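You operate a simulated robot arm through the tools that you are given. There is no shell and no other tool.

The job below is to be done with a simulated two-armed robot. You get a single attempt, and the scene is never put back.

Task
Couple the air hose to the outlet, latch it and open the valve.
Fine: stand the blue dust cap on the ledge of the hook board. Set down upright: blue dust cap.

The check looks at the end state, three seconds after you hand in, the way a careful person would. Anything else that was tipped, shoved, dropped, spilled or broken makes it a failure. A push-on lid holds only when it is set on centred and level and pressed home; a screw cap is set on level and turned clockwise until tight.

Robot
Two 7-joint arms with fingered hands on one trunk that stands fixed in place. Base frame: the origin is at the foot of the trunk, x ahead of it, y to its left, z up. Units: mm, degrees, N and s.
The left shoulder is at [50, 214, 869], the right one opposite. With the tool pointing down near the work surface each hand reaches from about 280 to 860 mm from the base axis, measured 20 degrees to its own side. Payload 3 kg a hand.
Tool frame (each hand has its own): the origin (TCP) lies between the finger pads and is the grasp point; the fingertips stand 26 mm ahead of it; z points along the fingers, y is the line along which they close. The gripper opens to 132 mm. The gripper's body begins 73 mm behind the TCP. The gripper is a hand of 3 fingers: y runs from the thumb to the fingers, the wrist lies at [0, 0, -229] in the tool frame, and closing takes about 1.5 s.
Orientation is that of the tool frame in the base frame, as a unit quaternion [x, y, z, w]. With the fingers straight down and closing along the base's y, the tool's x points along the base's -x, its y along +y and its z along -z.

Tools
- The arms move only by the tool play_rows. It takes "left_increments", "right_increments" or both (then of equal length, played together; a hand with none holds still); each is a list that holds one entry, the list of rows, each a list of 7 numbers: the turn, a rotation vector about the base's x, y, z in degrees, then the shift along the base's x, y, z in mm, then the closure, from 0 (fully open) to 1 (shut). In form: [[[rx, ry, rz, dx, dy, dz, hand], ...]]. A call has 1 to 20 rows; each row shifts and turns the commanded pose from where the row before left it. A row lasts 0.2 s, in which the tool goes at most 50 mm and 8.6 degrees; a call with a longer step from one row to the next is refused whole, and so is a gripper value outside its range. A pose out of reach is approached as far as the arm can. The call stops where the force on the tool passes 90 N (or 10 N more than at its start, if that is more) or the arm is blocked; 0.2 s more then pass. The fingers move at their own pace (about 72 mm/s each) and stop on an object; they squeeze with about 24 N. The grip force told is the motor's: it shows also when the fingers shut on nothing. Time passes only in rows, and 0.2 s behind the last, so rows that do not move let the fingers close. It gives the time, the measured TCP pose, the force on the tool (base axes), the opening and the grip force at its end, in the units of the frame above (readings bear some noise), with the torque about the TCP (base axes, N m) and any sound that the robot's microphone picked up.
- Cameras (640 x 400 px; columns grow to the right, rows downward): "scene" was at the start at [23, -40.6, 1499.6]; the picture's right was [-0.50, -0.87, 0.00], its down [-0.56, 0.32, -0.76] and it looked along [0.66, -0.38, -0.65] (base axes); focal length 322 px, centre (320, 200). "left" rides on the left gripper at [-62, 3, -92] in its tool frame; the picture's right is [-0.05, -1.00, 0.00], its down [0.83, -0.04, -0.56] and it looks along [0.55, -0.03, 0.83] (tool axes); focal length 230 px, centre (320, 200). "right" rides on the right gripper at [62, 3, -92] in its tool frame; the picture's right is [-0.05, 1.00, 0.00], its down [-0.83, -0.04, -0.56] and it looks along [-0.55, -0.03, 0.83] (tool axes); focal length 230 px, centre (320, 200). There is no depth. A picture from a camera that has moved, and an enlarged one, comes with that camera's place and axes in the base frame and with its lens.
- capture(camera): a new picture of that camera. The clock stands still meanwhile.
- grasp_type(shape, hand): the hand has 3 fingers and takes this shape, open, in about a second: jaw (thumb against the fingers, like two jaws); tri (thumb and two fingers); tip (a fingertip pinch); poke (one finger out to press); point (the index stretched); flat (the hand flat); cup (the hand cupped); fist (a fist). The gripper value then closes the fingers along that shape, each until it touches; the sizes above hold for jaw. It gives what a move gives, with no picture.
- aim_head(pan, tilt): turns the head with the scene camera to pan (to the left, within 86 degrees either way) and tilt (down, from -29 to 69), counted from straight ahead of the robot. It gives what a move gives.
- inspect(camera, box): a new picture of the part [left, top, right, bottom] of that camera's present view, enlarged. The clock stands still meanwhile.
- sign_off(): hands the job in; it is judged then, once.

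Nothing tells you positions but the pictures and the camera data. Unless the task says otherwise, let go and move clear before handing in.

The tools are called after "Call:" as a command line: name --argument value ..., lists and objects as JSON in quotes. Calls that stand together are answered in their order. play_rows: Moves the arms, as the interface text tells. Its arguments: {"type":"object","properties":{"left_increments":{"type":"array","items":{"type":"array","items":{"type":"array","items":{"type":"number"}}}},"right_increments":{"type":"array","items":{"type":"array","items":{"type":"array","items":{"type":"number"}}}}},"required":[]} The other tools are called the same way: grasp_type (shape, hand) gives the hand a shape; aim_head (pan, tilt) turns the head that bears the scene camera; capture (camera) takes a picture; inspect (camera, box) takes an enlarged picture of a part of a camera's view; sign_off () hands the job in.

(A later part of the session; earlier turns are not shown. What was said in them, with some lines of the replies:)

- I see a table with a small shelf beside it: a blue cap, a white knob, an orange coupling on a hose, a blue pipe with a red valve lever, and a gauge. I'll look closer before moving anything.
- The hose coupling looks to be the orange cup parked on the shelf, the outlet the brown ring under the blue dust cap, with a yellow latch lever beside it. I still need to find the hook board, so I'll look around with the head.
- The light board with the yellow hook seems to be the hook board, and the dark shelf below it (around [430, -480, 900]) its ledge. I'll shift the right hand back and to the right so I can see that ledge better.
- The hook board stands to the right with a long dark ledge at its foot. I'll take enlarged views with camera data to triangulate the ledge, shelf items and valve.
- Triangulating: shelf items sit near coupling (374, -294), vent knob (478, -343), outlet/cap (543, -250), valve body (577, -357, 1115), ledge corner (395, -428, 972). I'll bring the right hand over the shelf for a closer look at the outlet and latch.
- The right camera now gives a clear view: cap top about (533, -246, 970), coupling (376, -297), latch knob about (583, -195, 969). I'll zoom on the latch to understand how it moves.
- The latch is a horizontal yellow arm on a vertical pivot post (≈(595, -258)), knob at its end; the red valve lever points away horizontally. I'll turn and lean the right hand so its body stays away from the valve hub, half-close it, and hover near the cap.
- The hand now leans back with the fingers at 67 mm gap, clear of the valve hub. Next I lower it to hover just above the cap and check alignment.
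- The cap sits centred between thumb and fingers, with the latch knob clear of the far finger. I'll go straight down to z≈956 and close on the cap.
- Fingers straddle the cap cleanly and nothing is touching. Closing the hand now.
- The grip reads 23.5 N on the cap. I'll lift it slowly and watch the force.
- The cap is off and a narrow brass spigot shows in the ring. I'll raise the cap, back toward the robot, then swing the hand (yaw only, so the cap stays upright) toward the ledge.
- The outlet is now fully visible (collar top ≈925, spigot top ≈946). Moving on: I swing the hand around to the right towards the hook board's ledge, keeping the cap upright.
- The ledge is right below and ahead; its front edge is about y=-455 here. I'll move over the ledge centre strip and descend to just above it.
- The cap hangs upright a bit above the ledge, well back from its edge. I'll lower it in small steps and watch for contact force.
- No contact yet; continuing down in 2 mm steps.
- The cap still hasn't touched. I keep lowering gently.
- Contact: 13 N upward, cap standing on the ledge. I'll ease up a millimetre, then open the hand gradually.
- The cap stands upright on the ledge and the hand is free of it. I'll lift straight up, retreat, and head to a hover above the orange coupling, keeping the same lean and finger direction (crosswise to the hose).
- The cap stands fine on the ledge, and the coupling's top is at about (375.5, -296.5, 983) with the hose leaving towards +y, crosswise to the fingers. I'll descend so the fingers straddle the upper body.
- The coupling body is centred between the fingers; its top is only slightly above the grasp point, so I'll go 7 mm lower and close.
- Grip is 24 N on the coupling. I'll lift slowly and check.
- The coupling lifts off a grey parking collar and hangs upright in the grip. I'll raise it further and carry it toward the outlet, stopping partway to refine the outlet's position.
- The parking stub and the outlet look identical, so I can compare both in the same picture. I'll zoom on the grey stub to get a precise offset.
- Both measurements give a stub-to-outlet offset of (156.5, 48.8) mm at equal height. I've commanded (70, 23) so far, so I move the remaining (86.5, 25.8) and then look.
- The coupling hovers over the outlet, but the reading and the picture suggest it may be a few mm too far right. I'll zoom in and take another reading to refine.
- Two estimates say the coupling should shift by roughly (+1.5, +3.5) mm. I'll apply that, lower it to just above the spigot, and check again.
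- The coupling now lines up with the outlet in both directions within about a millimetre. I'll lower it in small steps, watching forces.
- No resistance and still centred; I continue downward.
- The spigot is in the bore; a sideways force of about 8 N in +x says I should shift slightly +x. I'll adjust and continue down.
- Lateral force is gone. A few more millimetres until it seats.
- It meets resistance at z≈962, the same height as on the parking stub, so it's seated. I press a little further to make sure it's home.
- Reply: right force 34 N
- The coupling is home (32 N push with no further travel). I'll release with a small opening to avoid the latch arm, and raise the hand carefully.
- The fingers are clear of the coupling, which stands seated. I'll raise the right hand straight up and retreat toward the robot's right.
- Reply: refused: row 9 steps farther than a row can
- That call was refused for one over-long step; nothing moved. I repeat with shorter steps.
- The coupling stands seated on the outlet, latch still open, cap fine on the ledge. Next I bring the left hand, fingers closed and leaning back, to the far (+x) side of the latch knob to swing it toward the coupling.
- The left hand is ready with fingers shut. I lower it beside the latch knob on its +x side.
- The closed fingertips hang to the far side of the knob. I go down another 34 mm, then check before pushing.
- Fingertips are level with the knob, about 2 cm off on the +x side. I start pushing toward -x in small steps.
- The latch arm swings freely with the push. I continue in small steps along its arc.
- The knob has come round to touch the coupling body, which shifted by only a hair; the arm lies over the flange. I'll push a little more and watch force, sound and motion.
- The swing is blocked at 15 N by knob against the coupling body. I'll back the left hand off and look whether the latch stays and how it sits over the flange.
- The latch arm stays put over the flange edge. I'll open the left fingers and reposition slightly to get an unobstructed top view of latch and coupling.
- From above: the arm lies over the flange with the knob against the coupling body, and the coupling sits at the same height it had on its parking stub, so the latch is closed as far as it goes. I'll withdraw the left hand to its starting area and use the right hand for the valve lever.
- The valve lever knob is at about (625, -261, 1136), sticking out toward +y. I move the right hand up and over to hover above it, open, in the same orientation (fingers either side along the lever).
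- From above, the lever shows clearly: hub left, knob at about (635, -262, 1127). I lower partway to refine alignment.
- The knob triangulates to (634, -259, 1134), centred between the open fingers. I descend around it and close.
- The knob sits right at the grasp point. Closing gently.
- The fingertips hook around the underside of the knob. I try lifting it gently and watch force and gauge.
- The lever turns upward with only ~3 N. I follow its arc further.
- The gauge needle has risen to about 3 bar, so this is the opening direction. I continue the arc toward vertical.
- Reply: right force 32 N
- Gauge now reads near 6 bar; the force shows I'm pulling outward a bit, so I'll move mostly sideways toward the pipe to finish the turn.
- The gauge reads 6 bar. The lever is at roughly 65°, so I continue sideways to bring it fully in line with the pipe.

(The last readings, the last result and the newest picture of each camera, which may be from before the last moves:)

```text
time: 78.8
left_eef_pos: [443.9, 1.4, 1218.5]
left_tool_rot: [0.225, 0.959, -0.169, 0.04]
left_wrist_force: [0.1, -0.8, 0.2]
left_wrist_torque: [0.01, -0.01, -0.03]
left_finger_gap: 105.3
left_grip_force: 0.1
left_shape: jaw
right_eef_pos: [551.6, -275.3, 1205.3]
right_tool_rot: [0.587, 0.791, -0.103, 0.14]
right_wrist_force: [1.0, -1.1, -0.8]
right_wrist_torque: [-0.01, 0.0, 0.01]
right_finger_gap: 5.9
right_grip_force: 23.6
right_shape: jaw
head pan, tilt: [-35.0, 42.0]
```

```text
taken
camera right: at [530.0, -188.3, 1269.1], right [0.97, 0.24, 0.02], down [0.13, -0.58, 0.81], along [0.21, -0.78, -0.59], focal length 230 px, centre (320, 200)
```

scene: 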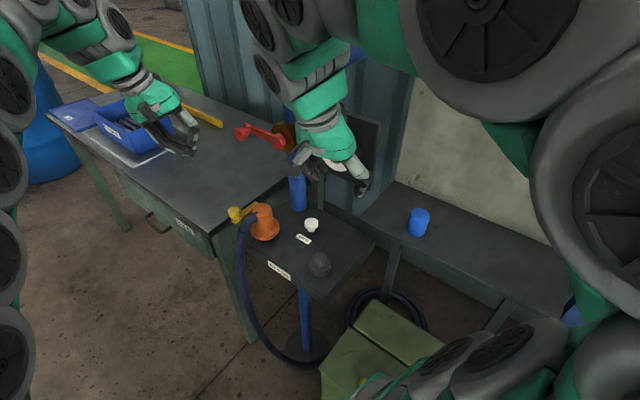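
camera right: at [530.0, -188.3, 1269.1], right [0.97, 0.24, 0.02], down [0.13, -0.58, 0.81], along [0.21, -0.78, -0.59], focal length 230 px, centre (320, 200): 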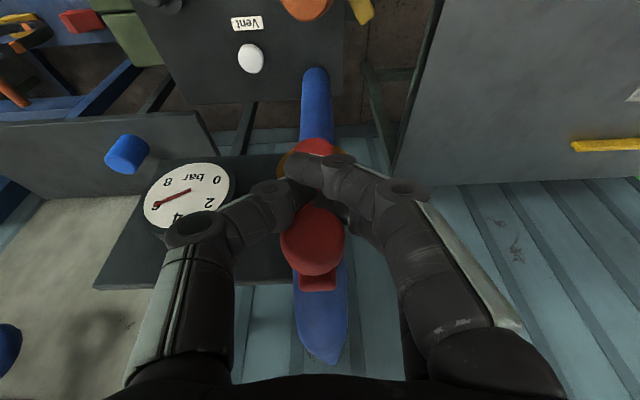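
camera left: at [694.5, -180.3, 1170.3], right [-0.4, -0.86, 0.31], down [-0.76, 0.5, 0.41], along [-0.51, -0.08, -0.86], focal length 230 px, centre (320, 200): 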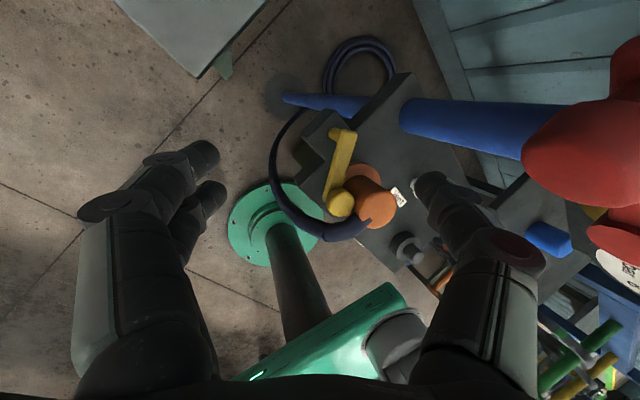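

The lever is now essentially vertical, in line with the pipe. I nudge a little further to feel for the stop.

Call:
play_rows --right_increments '[[[0, 0, 0, -2, -0.6, 0, 0.9], [0, 0, 0, -2, -0.6, 0, 0.9], [0, 0, 0, 0, 0, 0, 0.9]]]'

Call:
inspect --camera "right" --box '[140, 80, 460, 320]'

```text
time: 79.6
left_eef_pos: [442.9, 1.1, 1217.6]
left_tool_rot: [0.224, 0.959, -0.169, 0.04]
left_wrist_force: [0.2, -0.4, -0.2]
left_wrist_torque: [0.0, 0.01, -0.02]
left_finger_gap: 105.5
left_grip_force: 0.0
left_shape: jaw
right_eef_pos: [547.9, -277.3, 1204.2]
right_tool_rot: [0.586, 0.792, -0.103, 0.14]
right_wrist_force: [2.9, 2.1, -2.0]
right_wrist_torque: [0.0, 0.02, 0.03]
right_finger_gap: 6.2
right_grip_force: 24.2
right_shape: jaw
head pan, tilt: [-35.0, 42.0]
```

```text
1.67 times, centred on (300, 200) of right
camera zoom: at [525.9, -190.1, 1269.6], right [0.97, 0.24, 0.02], down [0.13, -0.58, 0.81], along [0.21, -0.78, -0.59], focal length 384 px, centre (353, 200)
```

zoom: 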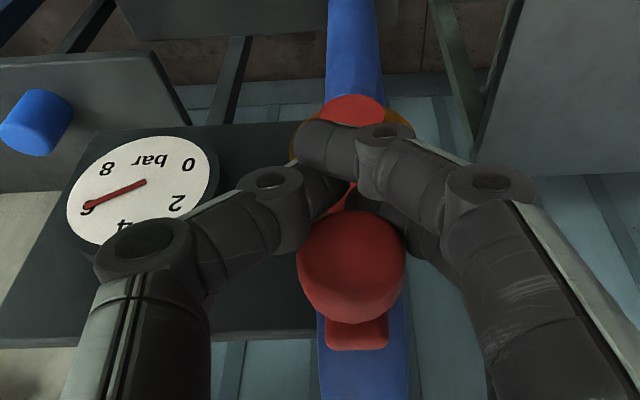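

Lever vertical, gauge at 6 bar. I open the hand and withdraw up and away from the lever.

Call:
play_rows --right_increments '[[[0, 0, 0, 0, 0, 0, 0.8], [0, 0, 0, 0, 0, 0, 0.65], [0, 0, 0, 0, 0, 0, 0.5], [0, 0, 0, 0, 0, 0, 0.4], [0, 0, 0, 0, 0, 0, 0.35], [0, 0, 0, 0, 0, 0, 0.35], [0, 0, 0, 0, 0, 0, 0.35]]]'

Call:
capture --camera "right"

```text
time: 81.2
left_eef_pos: [443.2, 0.9, 1218.0]
left_tool_rot: [0.225, 0.959, -0.169, 0.039]
left_wrist_force: [0.2, -0.1, -0.3]
left_wrist_torque: [-0.01, -0.01, 0.02]
left_finger_gap: 105.5
left_grip_force: 0.0
left_shape: jaw
right_eef_pos: [547.2, -276.5, 1205.0]
right_tool_rot: [0.586, 0.791, -0.103, 0.139]
right_wrist_force: [0.1, -0.3, -0.1]
right_wrist_torque: [-0.01, 0.01, 0.03]
right_finger_gap: 85.2
right_grip_force: 0.0
right_shape: jaw
head pan, tilt: [-35.0, 42.0]
```

```text
taken
camera right: at [525.9, -190.1, 1269.8], right [0.97, 0.24, 0.02], down [0.13, -0.58, 0.81], along [0.21, -0.78, -0.59], focal length 230 px, centre (320, 200)
```

right: 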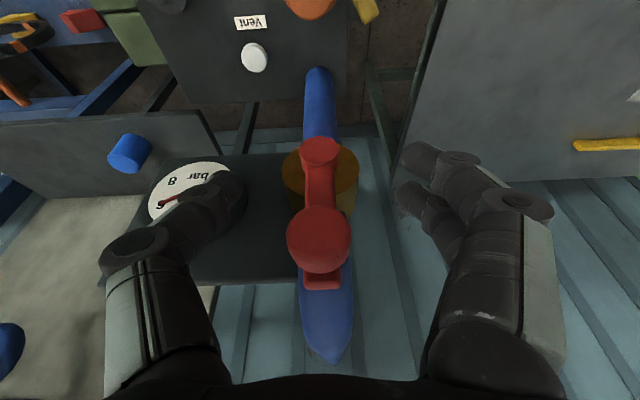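

The lever stays upright on its own. I withdraw upward and toward +y, then back.

Call:
play_rows --right_increments '[[[0, 0, 0, 0, 5, 20, 0.35], [0, 0, 0, -2, 15, 30, 0.35], [0, 0, 0, -10, 25, 25, 0.35], [0, 0, 0, -30, 15, 10, 0.35], [0, 0, 0, -40, 0, 0, 0.35], [0, 0, 0, -40, -10, 0, 0.35], [0, 0, 0, -40, -20, 0, 0.35], [0, 0, 0, -35, -30, 0, 0.35], [0, 0, 0, -30, -35, 0, 0.35], [0, 0, 0, -20, -35, 0, 0.35], [0, 0, 0, 0, 0, 0, 0.35]]]'

Call:
capture --camera "scene"

Call:
inspect --camera "scene" --box '[220, 180, 300, 250]'

Call:
inspect --camera "scene" --box '[220, 80, 400, 200]'

Call:
capture --camera "right"

```text
time: 83.6
left_eef_pos: [443.0, 1.5, 1217.6]
left_tool_rot: [0.225, 0.959, -0.17, 0.039]
left_wrist_force: [-0.1, 0.9, 0.5]
left_wrist_torque: [-0.02, -0.02, -0.03]
left_finger_gap: 105.5
left_grip_force: 0.1
left_shape: jaw
right_eef_pos: [302.1, -347.3, 1288.2]
right_tool_rot: [0.587, 0.791, -0.104, 0.14]
right_wrist_force: [-0.1, 0.0, 0.0]
right_wrist_torque: [0.0, -0.02, 0.0]
right_finger_gap: 85.5
right_grip_force: 0.1
right_shape: jaw
head pan, tilt: [-35.0, 42.0]
```

```text
taken
```

scene: 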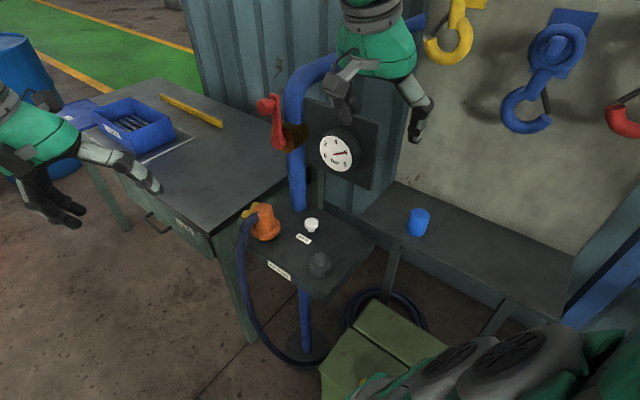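

```text
5.71 times, centred on (260, 215) of scene
camera zoom: at [17.9, -46.4, 1497.1], right [-0.57, -0.82, 0.0], down [-0.55, 0.38, -0.74], along [0.61, -0.43, -0.67], focal length 1839 px, centre (663, 114)
```

zoom: 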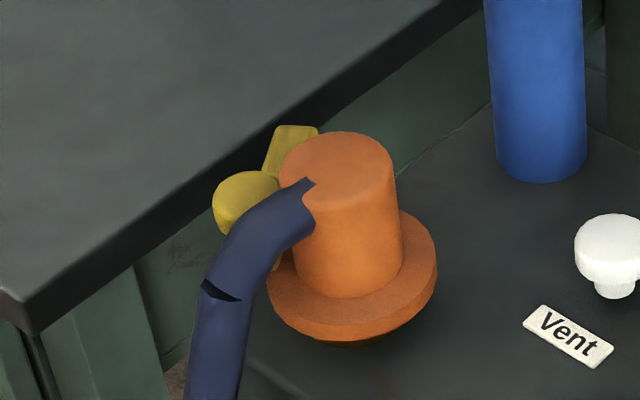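

```text
3.33 times, centred on (310, 140) of scene
camera zoom: at [17.9, -46.4, 1497.1], right [-0.57, -0.82, 0.0], down [-0.55, 0.38, -0.74], along [0.61, -0.43, -0.67], focal length 1073 px, centre (353, 400)
```

zoom: 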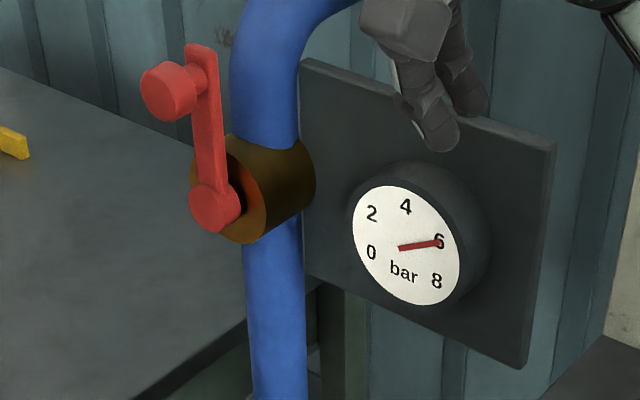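

```text
taken
camera right: at [280.7, -260.3, 1353.6], right [0.97, 0.24, 0.02], down [0.13, -0.58, 0.81], along [0.21, -0.78, -0.59], focal length 230 px, centre (320, 200)
```

right: 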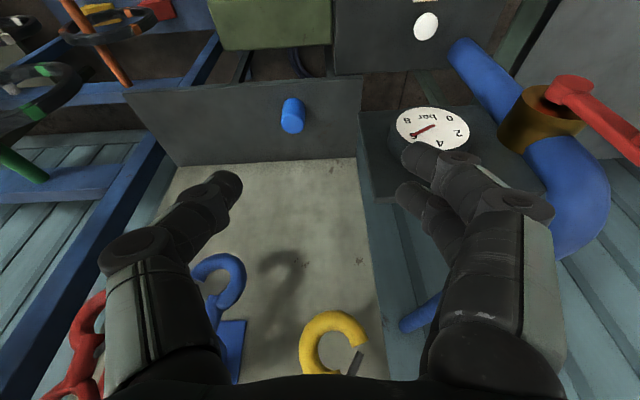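

The gauge holds at 6 bar and the lever stands in line with the pipe. The coupling is seated with the latch arm over its flange. One last close look at the cap before handing in.

Call:
inspect --camera "scene" --box '[360, 170, 480, 260]'

Call:
inspect --camera "scene" --box '[230, 190, 350, 290]'

```text
4.44 times, centred on (420, 215) of scene
camera zoom: at [17.9, -46.4, 1497.1], right [-0.57, -0.82, 0.0], down [-0.55, 0.38, -0.74], along [0.61, -0.43, -0.67], focal length 1430 px, centre (-124, 133)
```

zoom: 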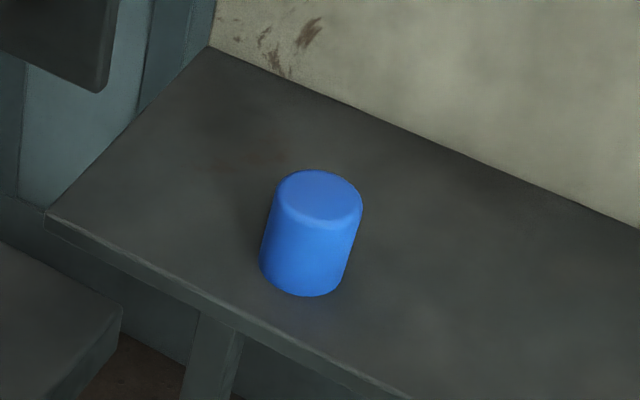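

```text
4.00 times, centred on (290, 240) of scene
camera zoom: at [17.9, -46.4, 1497.1], right [-0.57, -0.82, 0.0], down [-0.55, 0.38, -0.74], along [0.61, -0.43, -0.67], focal length 1287 px, centre (440, 40)
```

zoom: 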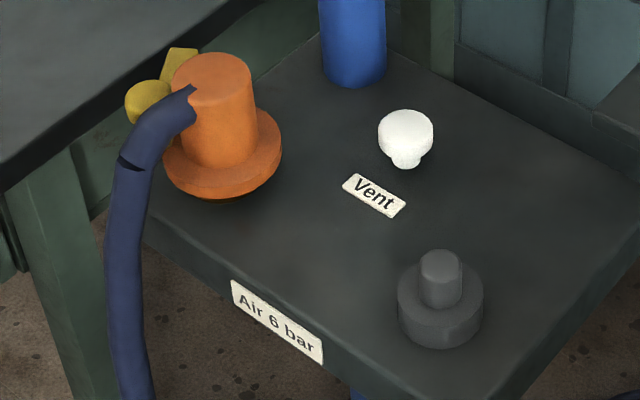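

The dust cap stands upright on the ledge, and the coupling sits level on the outlet with the latch arm over its flange. The valve is open with the gauge at 6 bar, nothing else was disturbed, and both hands are clear, so I'm handing in.

Call:
sign_off

```text
The job is handed in.
```

I've handed the job in: the hose is coupled to the outlet, latched, and the valve is open. The result isn't known yet, and I'm least sure of the latch.

- **Dust cap:** it stands upright on the ledge of the hook board, well back from the edge.
- **Coupling:** it's pressed home on the outlet, at the same height it had on its parking stub, and it looks level.
- **Latch:** I swung the yellow arm until its knob met the coupling body. It lies over the edge of the flange and stays there. I heard no click and didn't pull on the coupling to test it.
- **Valve:** the red lever is upright, in line with the pipe, and the gauge reads 6 bar. The coupling stayed in place under pressure, and no hiss was picked up.

The vent knob wasn't touched and nothing else moved. Both hands are open and clear.
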